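You operate a simulated robot arm through the tools that you are given. There is no shell and no other tool. Be economical: measure what you need, move in short steps, check, and stop when the job is done.

Carry out the task below with a simulated robot arm. There is one attempt and no reset: what you move stays moved.

## Task
Fetch the bundle from the clear stretch of the work table and stand it on the block there.

It is judged by the outcome, as a careful person would: the job done as asked, and still so three seconds after it is handed in. It fails if anything else is knocked over, pushed out of place, dropped, spilled or broken.

## Robot
A 7-joint arm with a two-finger parallel gripper, fixed in place. Base frame: the origin is at the foot of the arm, x ahead of it, y to its left, z up; the work surface is at about z = 0. Units: m, degrees, N and s.
With the tool pointing down near the work surface it reaches from about 0.24 to 0.62 m from the base axis. Its first joint turns from -66.0 to 66.0 degrees. Payload 2.6 kg.
Tool frame: the origin (TCP) lies between the finger pads and is the grasp point; the fingertips stand 0.03 m ahead of it; z points along the fingers, y is the line along which they close. The gripper opens to 0.094 m. The fingers are 0.028 m wide and 0.01 m thick; the gripper's body (0.05 by 0.096 m) begins 0.055 m behind the TCP.
Orientation is told as [roll, pitch, yaw] about the base's x, y, z axes, in that order, counted from this pose: with the fingers straight down and closing along the base's y, the tool's x points along the base's -x, its y along +y and its z along -z.

## Interface
- The arm moves only by the tool send_rows. Its argument "increments" is a list of rows, each an object (a shift or turn left out is 0, a gripper value left out holds the last) with "travel": the shift along the tool's x, y, z in units of 300 mm (1.0 is 300 mm), a list of three; "rotation": the turn, a rotation vector about the tool's x, y, z in units of 90 degrees (1.0 is 90 degrees), a list of three. In form: [{"travel": [tx, ty, tz], "rotation": [rx, ry, rz]}, ...]. A call has 1 to 20 rows; each row is the pose to reach, as a shift and turn from the pose commanded when the call began, along the tool's axes at that moment. "gripper" is the closure, from 0 (fully open) to 1 (shut), set as the call begins (left out, the last holds). A call with a number of a shift or a turn outside -1 to 1 is refused whole. Rows are played at 5 a second. More than 0.05 m and 8.6 degrees between two rows, or a gripper value outside its range, and nothing of the call is played. Where a pose cannot be reached the arm comes as near as it can. A force on the tool above 40 N (or 10 N above the force at the start of the call, whichever is more), or a blocked arm, ends the call early, and 0.2 s more pass. Each finger travels about 0.072 m/s and halts on what it meets, pressing with about 27 N; the grip force reading is that of the motor and also rises with nothing between the fingers. The clock runs only during rows and for 0.2 s after the last one: add rows that repeat a pose to give the fingers time. It gives the time, the measured TCP pose, the force on the tool (base axes), the opening and the grip force at its end, in the units of the frame above (readings bear some noise).
- Cameras (640 x 400 px; columns grow to the right, rows downward): "scene" is fixed at [0.0424, 0.4358, 0.5681]; the picture's right is [-0.72, -0.69, 0.00], its down [-0.36, 0.38, -0.85] and it looks along [0.59, -0.61, -0.52] (base axes); focal length 332 px, centre (320, 200). "wrist" rides on the gripper at [0.076, 0.014, -0.102] in the tool frame; the picture's right is [-0.18, 0.98, 0.00], its down [-0.75, -0.14, -0.64] and it looks along [-0.63, -0.12, 0.77] (tool axes); focal length 243 px, centre (320, 200). There is no depth. A picture from a camera that has moved, and an enlarged one, comes with that camera's place and axes in the base frame and with its lens.
- snapshot(camera): a new picture of that camera. It takes no simulated time.
- close_up(camera, box): a new picture of the part [left, top, right, bottom] of that camera's present view, enlarged. It takes no simulated time.
- finish_job(): hands the job in; it is judged then, once.

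Go step by step. Nothing tells you positions but the pictures and the camera data: compare them with the known pose of the tool, close in by small moves and look again before you grip or let go. The budget is 90 turns and 46 pictures, counting those below and the enlarged ones. Unless the task says otherwise, let go and move clear before handing in, and close with one line.

The tools are called after "Emit:" by a JSON object that holds its "name" and its "arguments". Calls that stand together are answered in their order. send_rows: Moves the arm, as the interface text tells. Its arguments: {"type":"object","properties":{"increments":{"type":"array","items":{"type":"object","properties":{"travel":{"type":"array","items":{"type":"number"}},"rotation":{"type":"array","items":{"type":"number"}}}}},"gripper":{"type":"number"}},"required":["increments"]} The other tools are called the same way: snapshot (camera) takes a picture; close_up (camera, box) takes an enlarged picture of a part of a camera's view; finish_job () hands the job in.

At the start:

```text
time: 0.0
eef_pos: [0.3497, -0.0572, 0.315]
orientation: [0.0, 0.0, 0.0]
contact_force: [-0.8, 0.0, -0.1]
finger_gap: 0.094
finger_force: 0.1
```

scene: 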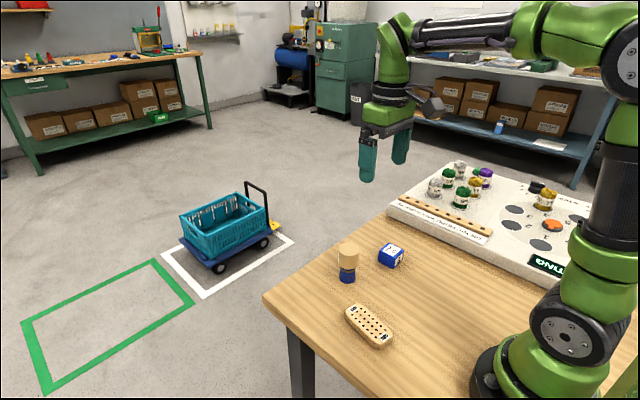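
wrist: 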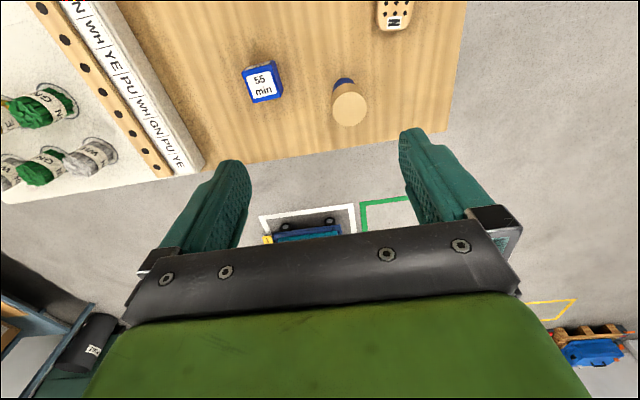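

I see a work table with a blue cube-like timer, a wooden/blue cylinder item, a perforated block, and a board with spools. I'll look closer to identify the bundle and the block.

Emit:
{"name": "close_up", "arguments": {"camera": "scene", "box": [300, 220, 460, 360]}}

Emit:
{"name": "close_up", "arguments": {"camera": "scene", "box": [380, 150, 620, 300]}}

```text
2.86 times, centred on (380, 290) of scene
camera zoom: at [0.0424, 0.4358, 0.5681], right [-0.72, -0.69, 0.0], down [-0.36, 0.38, -0.85], along [0.59, -0.61, -0.52], focal length 950 px, centre (149, -57)
```

zoom: 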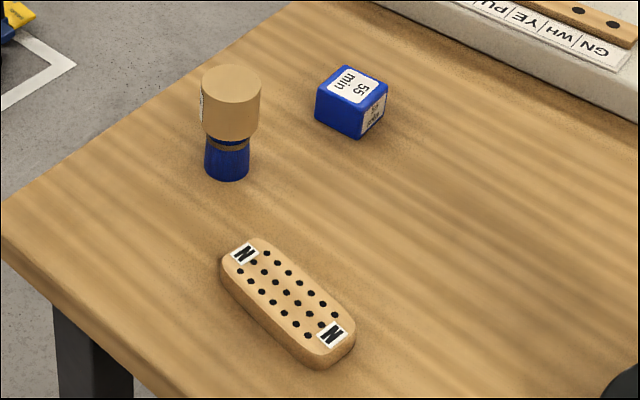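

```text
2.67 times, centred on (500, 225) of scene
camera zoom: at [0.0424, 0.4358, 0.5681], right [-0.72, -0.69, 0.0], down [-0.36, 0.38, -0.85], along [0.59, -0.61, -0.52], focal length 886 px, centre (-160, 133)
```

zoom: 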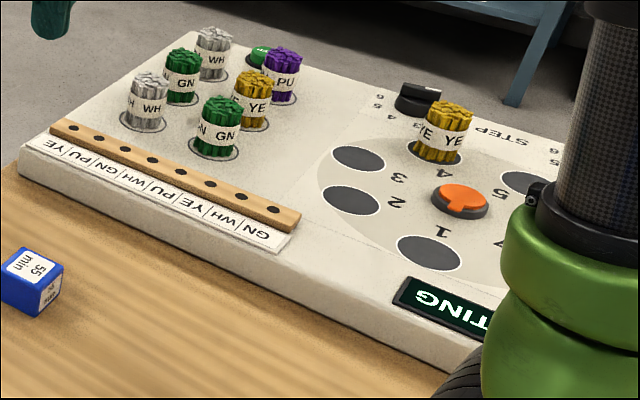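

The tan-over-blue piece is the only bundle candidate on bare table; the perforated "N" piece looks like the block. I'll enlarge both further.

Emit:
{"name": "close_up", "arguments": {"camera": "scene", "box": [320, 230, 380, 295]}}

Emit:
{"name": "close_up", "arguments": {"camera": "wrist", "box": [220, 0, 480, 160]}}

Emit:
{"name": "close_up", "arguments": {"camera": "scene", "box": [330, 290, 410, 360]}}

```text
6.15 times, centred on (350, 262) of scene
camera zoom: at [0.0424, 0.4358, 0.5681], right [-0.72, -0.69, 0.0], down [-0.36, 0.38, -0.85], along [0.59, -0.61, -0.52], focal length 2046 px, centre (135, -185)
```

zoom: 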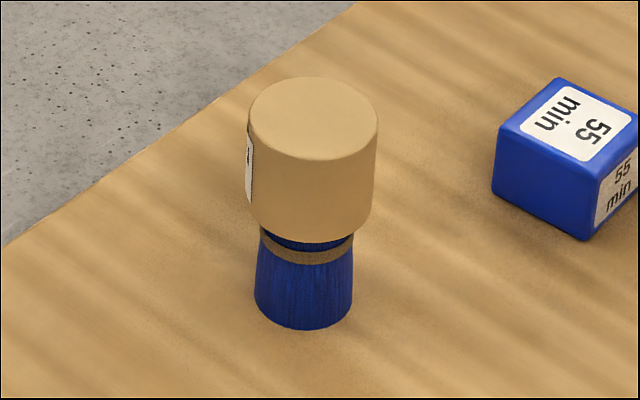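

```text
2.46 times, centred on (350, 80) of wrist
camera zoom: at [0.2728, -0.0428, 0.4161], right [0.18, 0.98, 0.0], down [0.75, -0.14, 0.64], along [0.63, -0.12, -0.77], focal length 597 px, centre (246, 495)
```

zoom: 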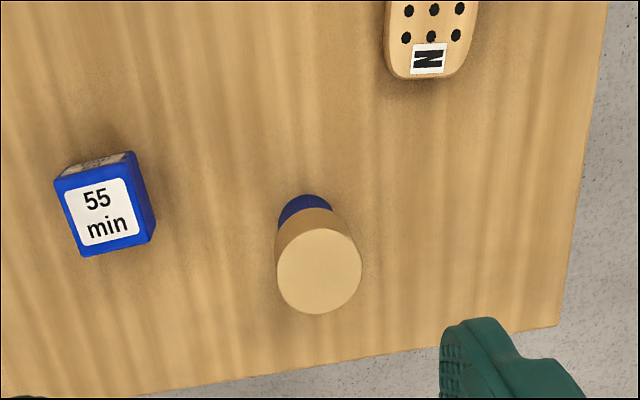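

```text
5.71 times, centred on (370, 325) of scene
camera zoom: at [0.0424, 0.4358, 0.5681], right [-0.72, -0.69, 0.0], down [-0.36, 0.38, -0.85], along [0.59, -0.61, -0.52], focal length 1899 px, centre (34, -514)
```

zoom: 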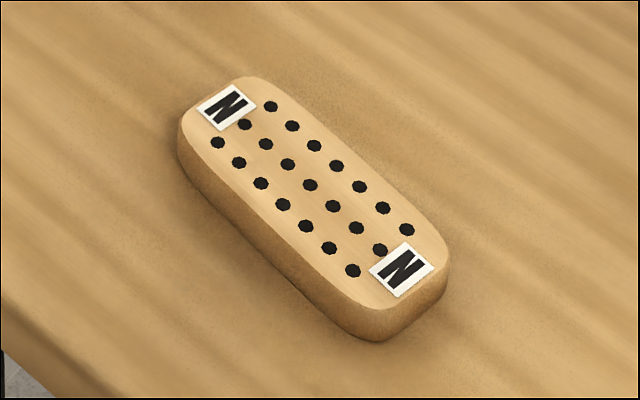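

The piece on the bare table is a blue bristle bundle in a tan ferrule, standing at about (0.394, -0.019), 0.09 m tall and 47 mm across its top. The perforated "N" block, a drilled brush block, lies near (0.275, 0.06). It is about 0.1 x 0.04 m and 18 mm thick. I'll hover over the bundle to check this.

Emit:
{"name": "send_rows", "arguments": {"gripper": 0, "increments": [{"travel": [-0.036, 0.032, 0.12]}, {"travel": [-0.073, 0.065, 0.24]}, {"travel": [-0.11, 0.097, 0.36]}, {"travel": [-0.146, 0.129, 0.47]}, {"travel": [-0.146, 0.129, 0.47]}]}}

Emit:
{"name": "snapshot", "arguments": {"camera": "wrist"}}

Emit:
{"name": "snapshot", "arguments": {"camera": "scene"}}

```text
time: 1.2
eef_pos: [0.3919, -0.0151, 0.1711]
orientation: [0.0, 0.0, -0.1]
contact_force: [-0.4, -0.7, -0.5]
finger_gap: 0.0941
finger_force: 0.2
```

```text
38 pictures are left
camera wrist: at [0.3163, -0.0007, 0.2741], right [0.18, 0.98, 0.0], down [0.75, -0.14, 0.64], along [0.63, -0.12, -0.77], focal length 243 px, centre (320, 200)
```

wrist: 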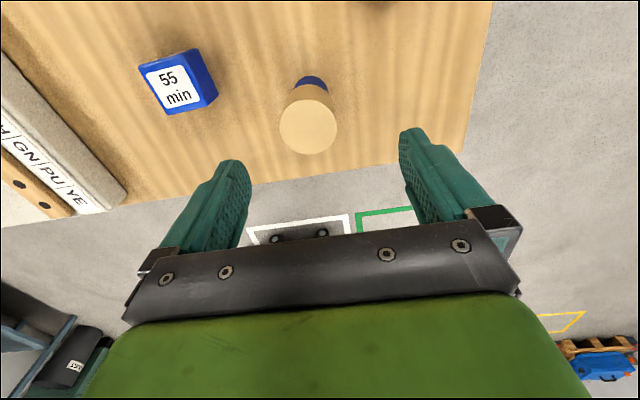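

```text
37 pictures are left
```

scene: 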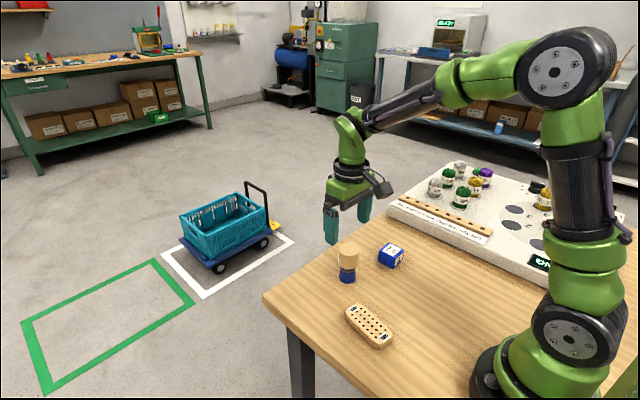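

The wrist view puts the bundle top near (0.391, -0.024). I'll shift slightly and lower until the fingertips are just above its top, then look again.

Emit:
{"name": "send_rows", "arguments": {"increments": [{"travel": [0, -0.02, 0.05]}, {"travel": [0, -0.02, 0.1]}, {"travel": [0, -0.02, 0.15]}, {"travel": [0, -0.02, 0.15]}, {"travel": [0, -0.02, 0.15]}]}}

Emit:
{"name": "snapshot", "arguments": {"camera": "wrist"}}

Emit:
{"name": "close_up", "arguments": {"camera": "scene", "box": [290, 180, 420, 300]}}

```text
time: 2.4
eef_pos: [0.3921, -0.0234, 0.1262]
orientation: [0.0, 0.1, 0.0]
contact_force: [-0.7, 0.6, 0.5]
finger_gap: 0.0941
finger_force: 0.1
```

```text
36 pictures are left
camera wrist: at [0.316, -0.0091, 0.2291], right [0.18, 0.98, 0.0], down [0.75, -0.14, 0.64], along [0.63, -0.12, -0.77], focal length 243 px, centre (320, 200)
```

wrist: 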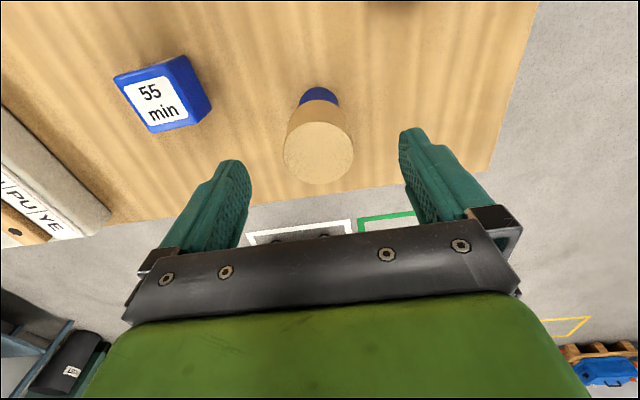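

```text
3.33 times, centred on (355, 240) of scene
camera zoom: at [0.0424, 0.4358, 0.5681], right [-0.72, -0.69, 0.0], down [-0.36, 0.38, -0.85], along [0.59, -0.61, -0.52], focal length 1108 px, centre (203, 67)
```

zoom: 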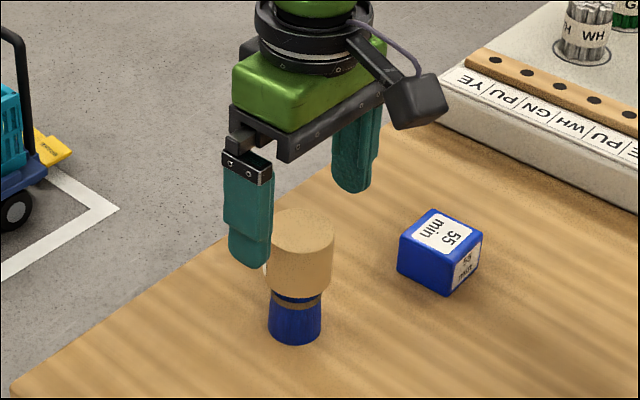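

The wrist view now gives the bundle top at (0.391, -0.023), right under the TCP. I'll lower around the tan ferrule and look before closing.

Emit:
{"name": "send_rows", "arguments": {"increments": [{"travel": [0.003, 0, 0.045]}, {"travel": [0.003, 0, 0.09]}, {"travel": [0.003, 0, 0.135]}, {"travel": [0.003, 0, 0.17]}, {"travel": [0.003, 0, 0.17]}]}}

Emit:
{"name": "snapshot", "arguments": {"camera": "wrist"}}

Emit:
{"name": "close_up", "arguments": {"camera": "scene", "box": [290, 180, 420, 300]}}

```text
time: 3.6
eef_pos: [0.3912, -0.0251, 0.0755]
orientation: [0.1, 0.0, 0.1]
contact_force: [-0.3, -0.1, 0.4]
finger_gap: 0.094
finger_force: 0.2
```

```text
34 pictures are left
camera wrist: at [0.3147, -0.0101, 0.1784], right [0.18, 0.98, 0.0], down [0.75, -0.14, 0.64], along [0.63, -0.12, -0.77], focal length 243 px, centre (320, 200)
```

wrist: 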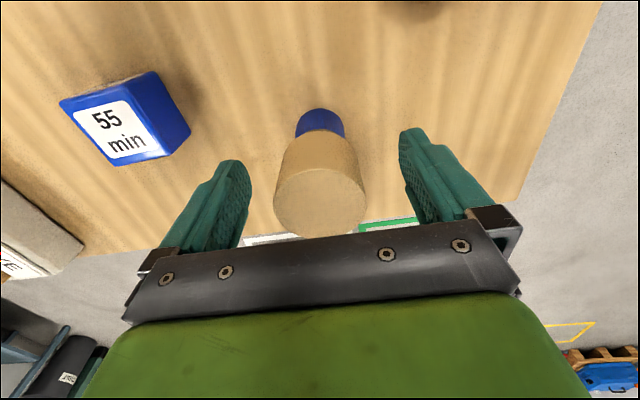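

```text
3.33 times, centred on (355, 240) of scene
camera zoom: at [0.0424, 0.4358, 0.5681], right [-0.72, -0.69, 0.0], down [-0.36, 0.38, -0.85], along [0.59, -0.61, -0.52], focal length 1108 px, centre (203, 67)
```

zoom: 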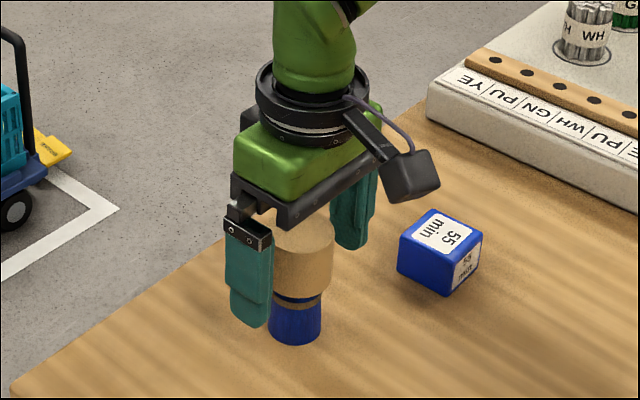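

The fingers straddle the ferrule symmetrically and clear of the cube. Closing now.

Emit:
{"name": "send_rows", "arguments": {"gripper": 1, "increments": [{"travel": [0, 0, 0]}, {"travel": [0, 0, 0]}, {"travel": [0, 0, 0]}, {"travel": [0, 0, 0]}, {"travel": [0, 0, 0]}]}}

Emit:
{"name": "close_up", "arguments": {"camera": "scene", "box": [290, 180, 420, 300]}}

```text
time: 4.8
eef_pos: [0.3915, -0.0246, 0.0751]
orientation: [0.0, 0.1, 0.0]
contact_force: [0.2, -0.1, -1.0]
finger_gap: 0.0463
finger_force: 26.8
```

```text
3.33 times, centred on (355, 240) of scene
camera zoom: at [0.0424, 0.4358, 0.5681], right [-0.72, -0.69, 0.0], down [-0.36, 0.38, -0.85], along [0.59, -0.61, -0.52], focal length 1108 px, centre (203, 67)
```

zoom: 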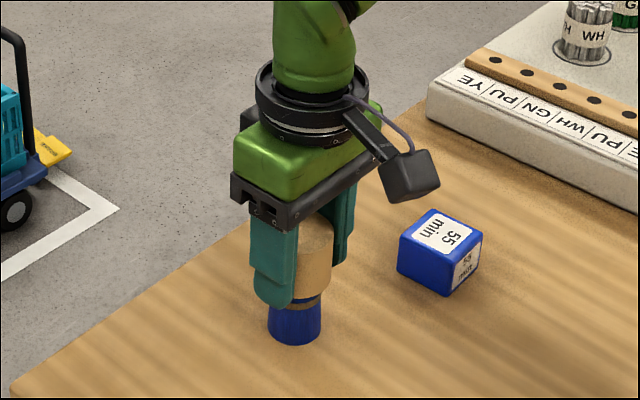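

The grip is firm, with a 46 mm gap. I'll lift straight up and turn it so the scene camera can see its label.

Emit:
{"name": "send_rows", "arguments": {"increments": [{"travel": [0, 0, -0.06]}, {"travel": [0, 0, -0.15]}, {"travel": [0, 0, -0.25]}, {"travel": [0, 0, -0.3]}, {"travel": [0, 0, -0.3]}]}}

Emit:
{"name": "send_rows", "arguments": {"increments": [{"rotation": [0, 0, -0.09]}, {"rotation": [0, 0, -0.18]}, {"rotation": [0, 0, -0.27]}, {"rotation": [0, 0, -0.36]}, {"rotation": [0, 0, -0.45]}, {"rotation": [0, 0, -0.54]}, {"rotation": [0, 0, -0.63]}, {"rotation": [0, 0, -0.72]}, {"rotation": [0, 0, -0.72]}]}}

Emit:
{"name": "close_up", "arguments": {"camera": "scene", "box": [280, 160, 410, 280]}}

```text
time: 6.0
eef_pos: [0.3926, -0.0252, 0.1656]
orientation: [0.0, 0.0, 0.0]
contact_force: [-0.2, -0.4, -1.5]
finger_gap: 0.0464
finger_force: 26.6
```

```text
time: 8.0
eef_pos: [0.3916, -0.0235, 0.1665]
orientation: [-0.1, 0.1, 64.9]
contact_force: [-0.3, 0.2, -0.2]
finger_gap: 0.0462
finger_force: 27.0
```

```text
3.33 times, centred on (345, 220) of scene
camera zoom: at [0.0424, 0.4358, 0.5681], right [-0.72, -0.69, 0.0], down [-0.36, 0.38, -0.85], along [0.59, -0.61, -0.52], focal length 1108 px, centre (237, 133)
```

zoom: 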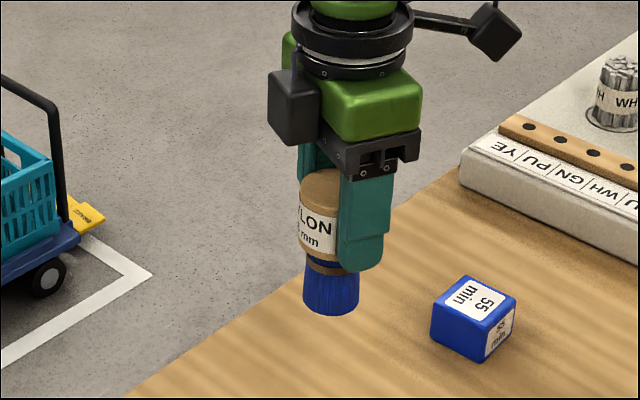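

The label reads "NYLON … mm" and is upright with the bristles down, so the "N" block is the matching one. I'll turn back and carry the bundle, raised, to above the block.

Emit:
{"name": "send_rows", "arguments": {"increments": [{"rotation": [0, 0, 0.09]}, {"rotation": [0, 0, 0.18]}, {"rotation": [0, 0, 0.27]}, {"rotation": [0, 0, 0.36]}, {"rotation": [0, 0, 0.45]}, {"rotation": [0, 0, 0.54]}, {"rotation": [0, 0, 0.63]}, {"rotation": [0, 0, 0.72]}, {"rotation": [0, 0, 0.72]}]}}

Emit:
{"name": "send_rows", "arguments": {"increments": [{"travel": [0.065, 0.047, 0]}, {"travel": [0.13, 0.095, 0]}, {"travel": [0.195, 0.142, 0]}, {"travel": [0.26, 0.19, 0]}, {"travel": [0.325, 0.237, 0]}, {"travel": [0.39, 0.284, 0]}, {"travel": [0.39, 0.284, 0]}]}}

Emit:
{"name": "snapshot", "arguments": {"camera": "wrist"}}

Emit:
{"name": "close_up", "arguments": {"camera": "scene", "box": [310, 220, 440, 370]}}

```text
time: 10.0
eef_pos: [0.3918, -0.0234, 0.1655]
orientation: [0.0, 0.0, -0.1]
contact_force: [-0.1, -0.5, -0.5]
finger_gap: 0.0462
finger_force: 27.1
```

```text
time: 11.6
eef_pos: [0.2761, 0.0608, 0.1658]
orientation: [0.0, 0.1, 0.0]
contact_force: [-0.1, 0.5, -1.4]
finger_gap: 0.0459
finger_force: 27.0
```

```text
30 pictures are left
camera wrist: at [0.1987, 0.0755, 0.2684], right [0.18, 0.98, 0.0], down [0.75, -0.14, 0.64], along [0.63, -0.12, -0.77], focal length 243 px, centre (320, 200)
```

wrist: 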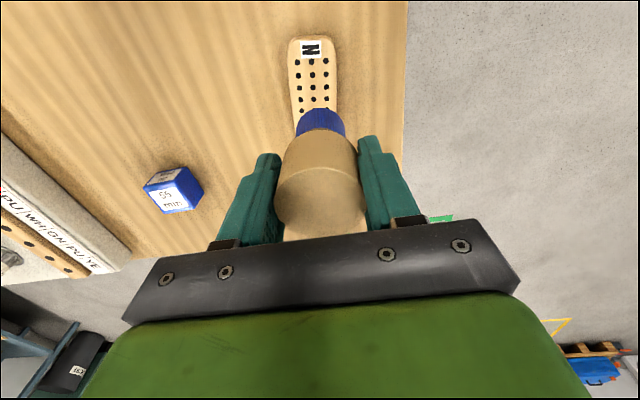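

```text
2.67 times, centred on (375, 295) of scene
camera zoom: at [0.0424, 0.4358, 0.5681], right [-0.72, -0.69, 0.0], down [-0.36, 0.38, -0.85], along [0.59, -0.61, -0.52], focal length 886 px, centre (173, -53)
```

zoom: 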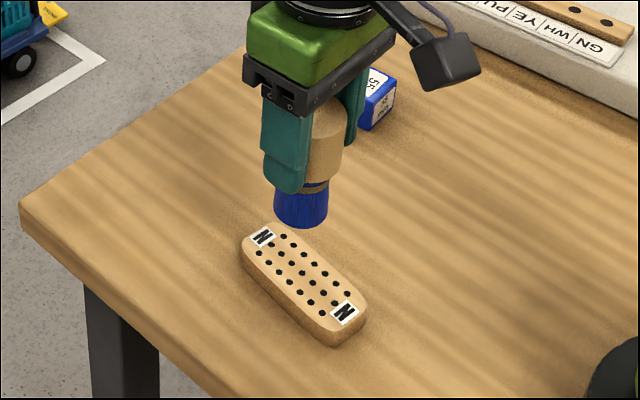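

Comparing both views with the known TCP, the scene estimates run about 5 mm too far toward +y. That puts the block centre near (0.273, 0.055). I'll shift and lower to about 12 mm above the block, then check.

Emit:
{"name": "send_rows", "arguments": {"increments": [{"travel": [0.01, -0.019, 0]}, {"travel": [0.01, -0.019, 0.06]}, {"travel": [0.01, -0.019, 0.12]}, {"travel": [0.01, -0.019, 0.19]}, {"travel": [0.01, -0.019, 0.19]}]}}

Emit:
{"name": "snapshot", "arguments": {"camera": "wrist"}}

Emit:
{"name": "close_up", "arguments": {"camera": "scene", "box": [320, 260, 420, 360]}}

```text
time: 12.8
eef_pos: [0.2741, 0.0561, 0.1099]
orientation: [0.0, 0.0, 0.1]
contact_force: [0.6, 0.2, -1.1]
finger_gap: 0.046
finger_force: 27.2
```

```text
28 pictures are left
camera wrist: at [0.197, 0.0709, 0.2128], right [0.18, 0.98, 0.0], down [0.75, -0.14, 0.64], along [0.63, -0.12, -0.77], focal length 243 px, centre (320, 200)
```

wrist: 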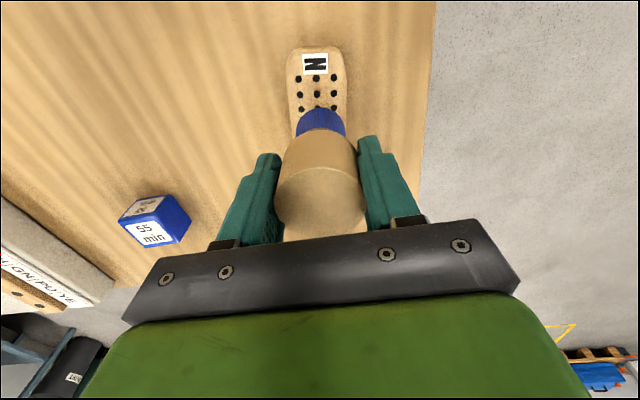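

```text
4.00 times, centred on (370, 310) of scene
camera zoom: at [0.0424, 0.4358, 0.5681], right [-0.72, -0.69, 0.0], down [-0.36, 0.38, -0.85], along [0.59, -0.61, -0.52], focal length 1330 px, centre (120, -240)
```

zoom: 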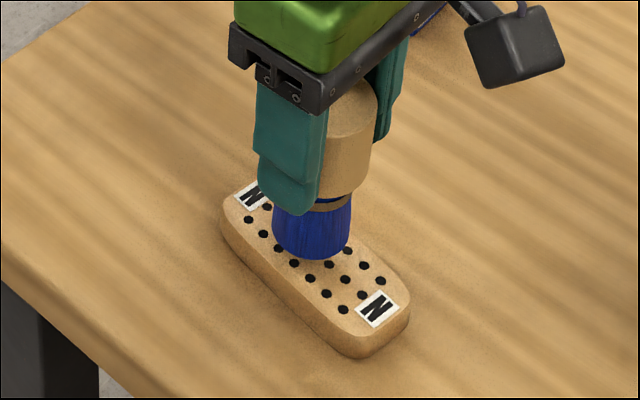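

The bundle is over the middle of the block within a few millimetres. I'll nudge it slightly and lower further to check just above contact.

Emit:
{"name": "send_rows", "arguments": {"increments": [{"travel": [-0.004, -0.005, 0.015]}, {"travel": [-0.004, -0.005, 0.03]}, {"travel": [-0.004, -0.005, 0.04]}, {"travel": [-0.004, -0.005, 0.04]}]}}

Emit:
{"name": "close_up", "arguments": {"camera": "scene", "box": [330, 280, 410, 350]}}

Emit:
{"name": "close_up", "arguments": {"camera": "wrist", "box": [240, 30, 400, 150]}}

```text
time: 13.8
eef_pos: [0.2743, 0.0554, 0.0978]
orientation: [-0.1, 0.0, 0.0]
contact_force: [0.2, -0.3, -1.0]
finger_gap: 0.046
finger_force: 27.2
```

```text
5.71 times, centred on (370, 315) of scene
camera zoom: at [0.0424, 0.4358, 0.5681], right [-0.72, -0.69, 0.0], down [-0.36, 0.38, -0.85], along [0.59, -0.61, -0.52], focal length 1899 px, centre (34, -457)
```

zoom: 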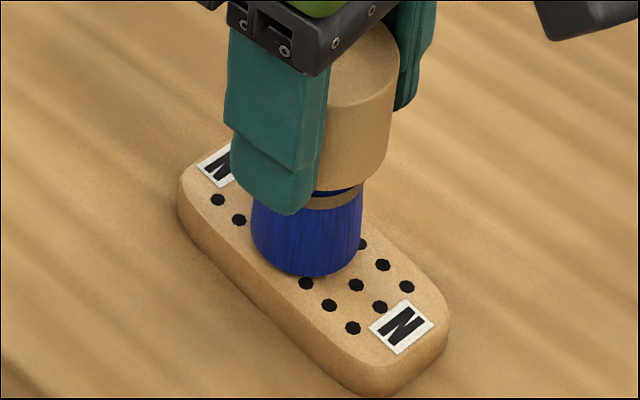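

```text
3.33 times, centred on (320, 90) of wrist
camera zoom: at [0.1978, 0.0692, 0.2007], right [0.18, 0.98, 0.0], down [0.75, -0.14, 0.64], along [0.63, -0.12, -0.77], focal length 809 px, centre (320, 567)
```

zoom: 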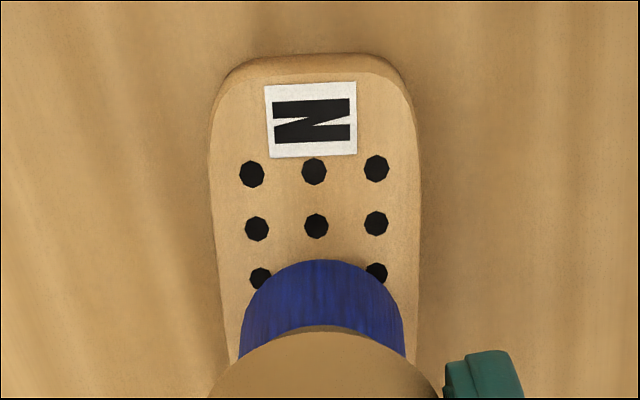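

Alignment is good in both views. I'll lower in small steps until contact.

Emit:
{"name": "send_rows", "arguments": {"increments": [{"travel": [0, 0, 0.003]}, {"travel": [0, 0, 0.006]}, {"travel": [0, 0, 0.009]}, {"travel": [0, 0, 0.009]}]}}

Emit:
{"name": "close_up", "arguments": {"camera": "scene", "box": [330, 280, 410, 350]}}

```text
time: 14.8
eef_pos: [0.273, 0.0533, 0.0949]
orientation: [0.0, 0.1, -0.1]
contact_force: [-0.9, 0.4, -1.0]
finger_gap: 0.0459
finger_force: 27.2
```

```text
5.71 times, centred on (370, 315) of scene
camera zoom: at [0.0424, 0.4358, 0.5681], right [-0.72, -0.69, 0.0], down [-0.36, 0.38, -0.85], along [0.59, -0.61, -0.52], focal length 1899 px, centre (34, -457)
```

zoom: 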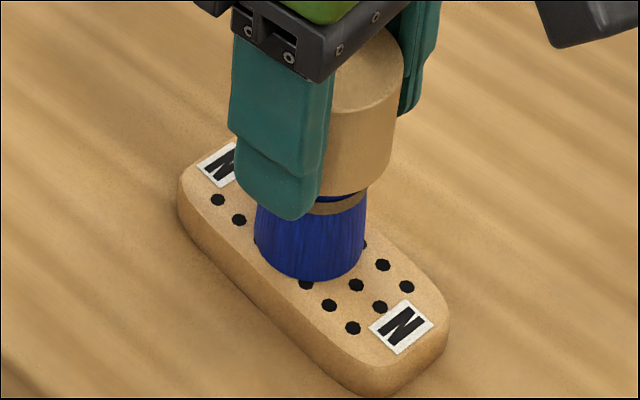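

No contact yet. Continuing down.

Emit:
{"name": "send_rows", "arguments": {"increments": [{"travel": [0, 0.002, 0.002]}, {"travel": [0, 0.002, 0.004]}, {"travel": [0, 0.002, 0.006]}, {"travel": [0, 0.002, 0.006]}]}}

```text
time: 15.8
eef_pos: [0.2737, 0.0545, 0.0937]
orientation: [0.0, -0.1, 0.0]
contact_force: [-1.3, 3.0, 16.1]
finger_gap: 0.0459
finger_force: 26.8
```

There is contact with 16 N upward, so the bundle is seated on the block. I'll ease off a hair, then open the fingers.

Emit:
{"name": "send_rows", "arguments": {"increments": [{"travel": [0, 0, -0.001]}, {"travel": [0, 0, -0.001]}]}}

Emit:
{"name": "send_rows", "arguments": {"gripper": 0, "increments": [{"travel": [0, 0, 0]}, {"travel": [0, 0, 0]}, {"travel": [0, 0, 0]}, {"travel": [0, 0, 0]}]}}

Emit:
{"name": "snapshot", "arguments": {"camera": "wrist"}}

Emit:
{"name": "close_up", "arguments": {"camera": "scene", "box": [330, 280, 410, 350]}}

```text
time: 16.4
eef_pos: [0.2753, 0.0544, 0.0931]
orientation: [0.0, 0.0, 0.1]
contact_force: [1.7, 2.1, 15.3]
finger_gap: 0.0461
finger_force: 27.0
```

```text
time: 17.4
eef_pos: [0.2741, 0.0535, 0.0933]
orientation: [0.0, 0.0, 0.0]
contact_force: [0.3, 0.7, 0.0]
finger_gap: 0.0941
finger_force: 0.0
```

```text
23 pictures are left
camera wrist: at [0.1968, 0.068, 0.1957], right [0.18, 0.98, 0.0], down [0.75, -0.14, 0.64], along [0.63, -0.12, -0.77], focal length 243 px, centre (320, 200)
```

wrist: 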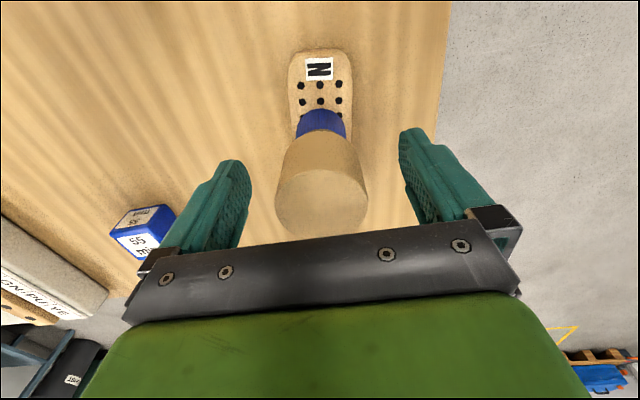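

```text
5.71 times, centred on (370, 315) of scene
camera zoom: at [0.0424, 0.4358, 0.5681], right [-0.72, -0.69, 0.0], down [-0.36, 0.38, -0.85], along [0.59, -0.61, -0.52], focal length 1899 px, centre (34, -457)
```

zoom: 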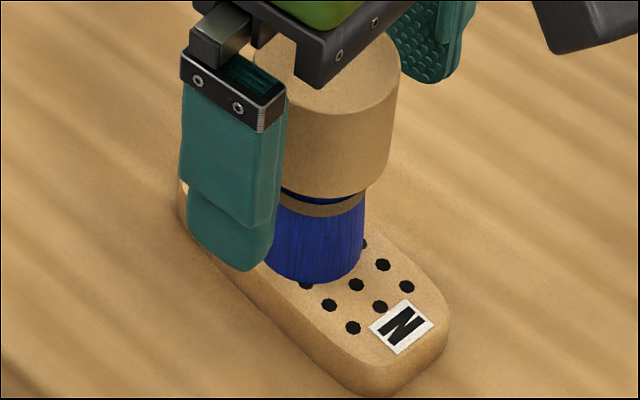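

The bundle stands upright on the block with the fingers clear of it. I'll go straight up and verify.

Emit:
{"name": "send_rows", "arguments": {"increments": [{"travel": [0, 0, -0.05]}, {"travel": [0, 0, -0.13]}, {"travel": [0, 0, -0.23]}, {"travel": [0, 0, -0.35]}, {"travel": [0, 0, -0.45]}, {"travel": [0, 0, -0.45]}, {"travel": [0, 0, -0.45]}, {"travel": [0, 0, -0.45]}, {"travel": [0, 0, -0.45]}]}}

Emit:
{"name": "snapshot", "arguments": {"camera": "scene"}}

Emit:
{"name": "close_up", "arguments": {"camera": "scene", "box": [320, 230, 430, 350]}}

```text
time: 19.4
eef_pos: [0.2736, 0.0525, 0.2284]
orientation: [0.0, 0.0, 0.0]
contact_force: [-0.7, -0.7, 0.6]
finger_gap: 0.0943
finger_force: 0.0
```

```text
21 pictures are left
```

scene: 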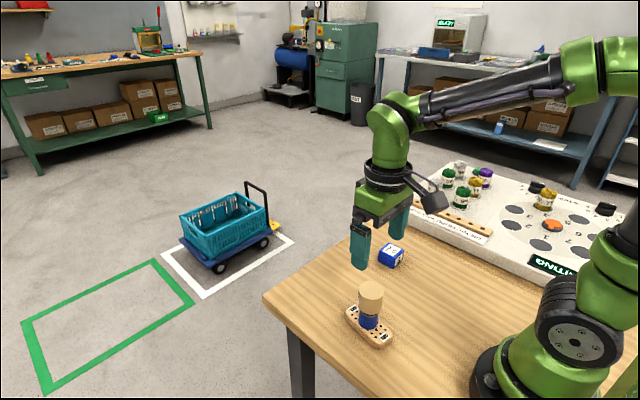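

```text
3.33 times, centred on (375, 290) of scene
camera zoom: at [0.0424, 0.4358, 0.5681], right [-0.72, -0.69, 0.0], down [-0.36, 0.38, -0.85], along [0.59, -0.61, -0.52], focal length 1108 px, centre (137, -100)
```

zoom: 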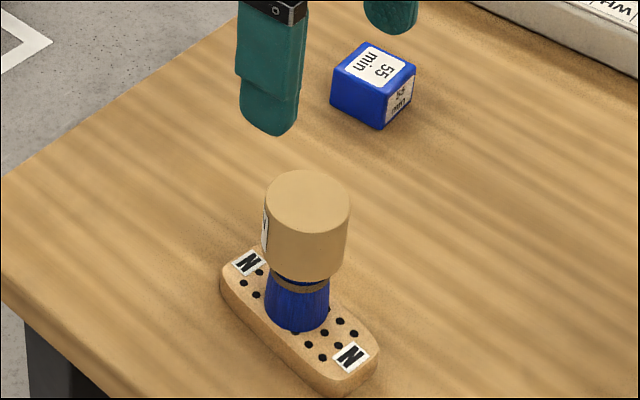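

The bundle stands upright in the middle of the N block. Nothing else has moved and the arm is clear, so I'm handing in.

Emit:
{"name": "finish_job", "arguments": {}}

```text
The job is handed in.
```

The blue nylon bundle is standing upright, centred on the N block, and nothing else was disturbed.
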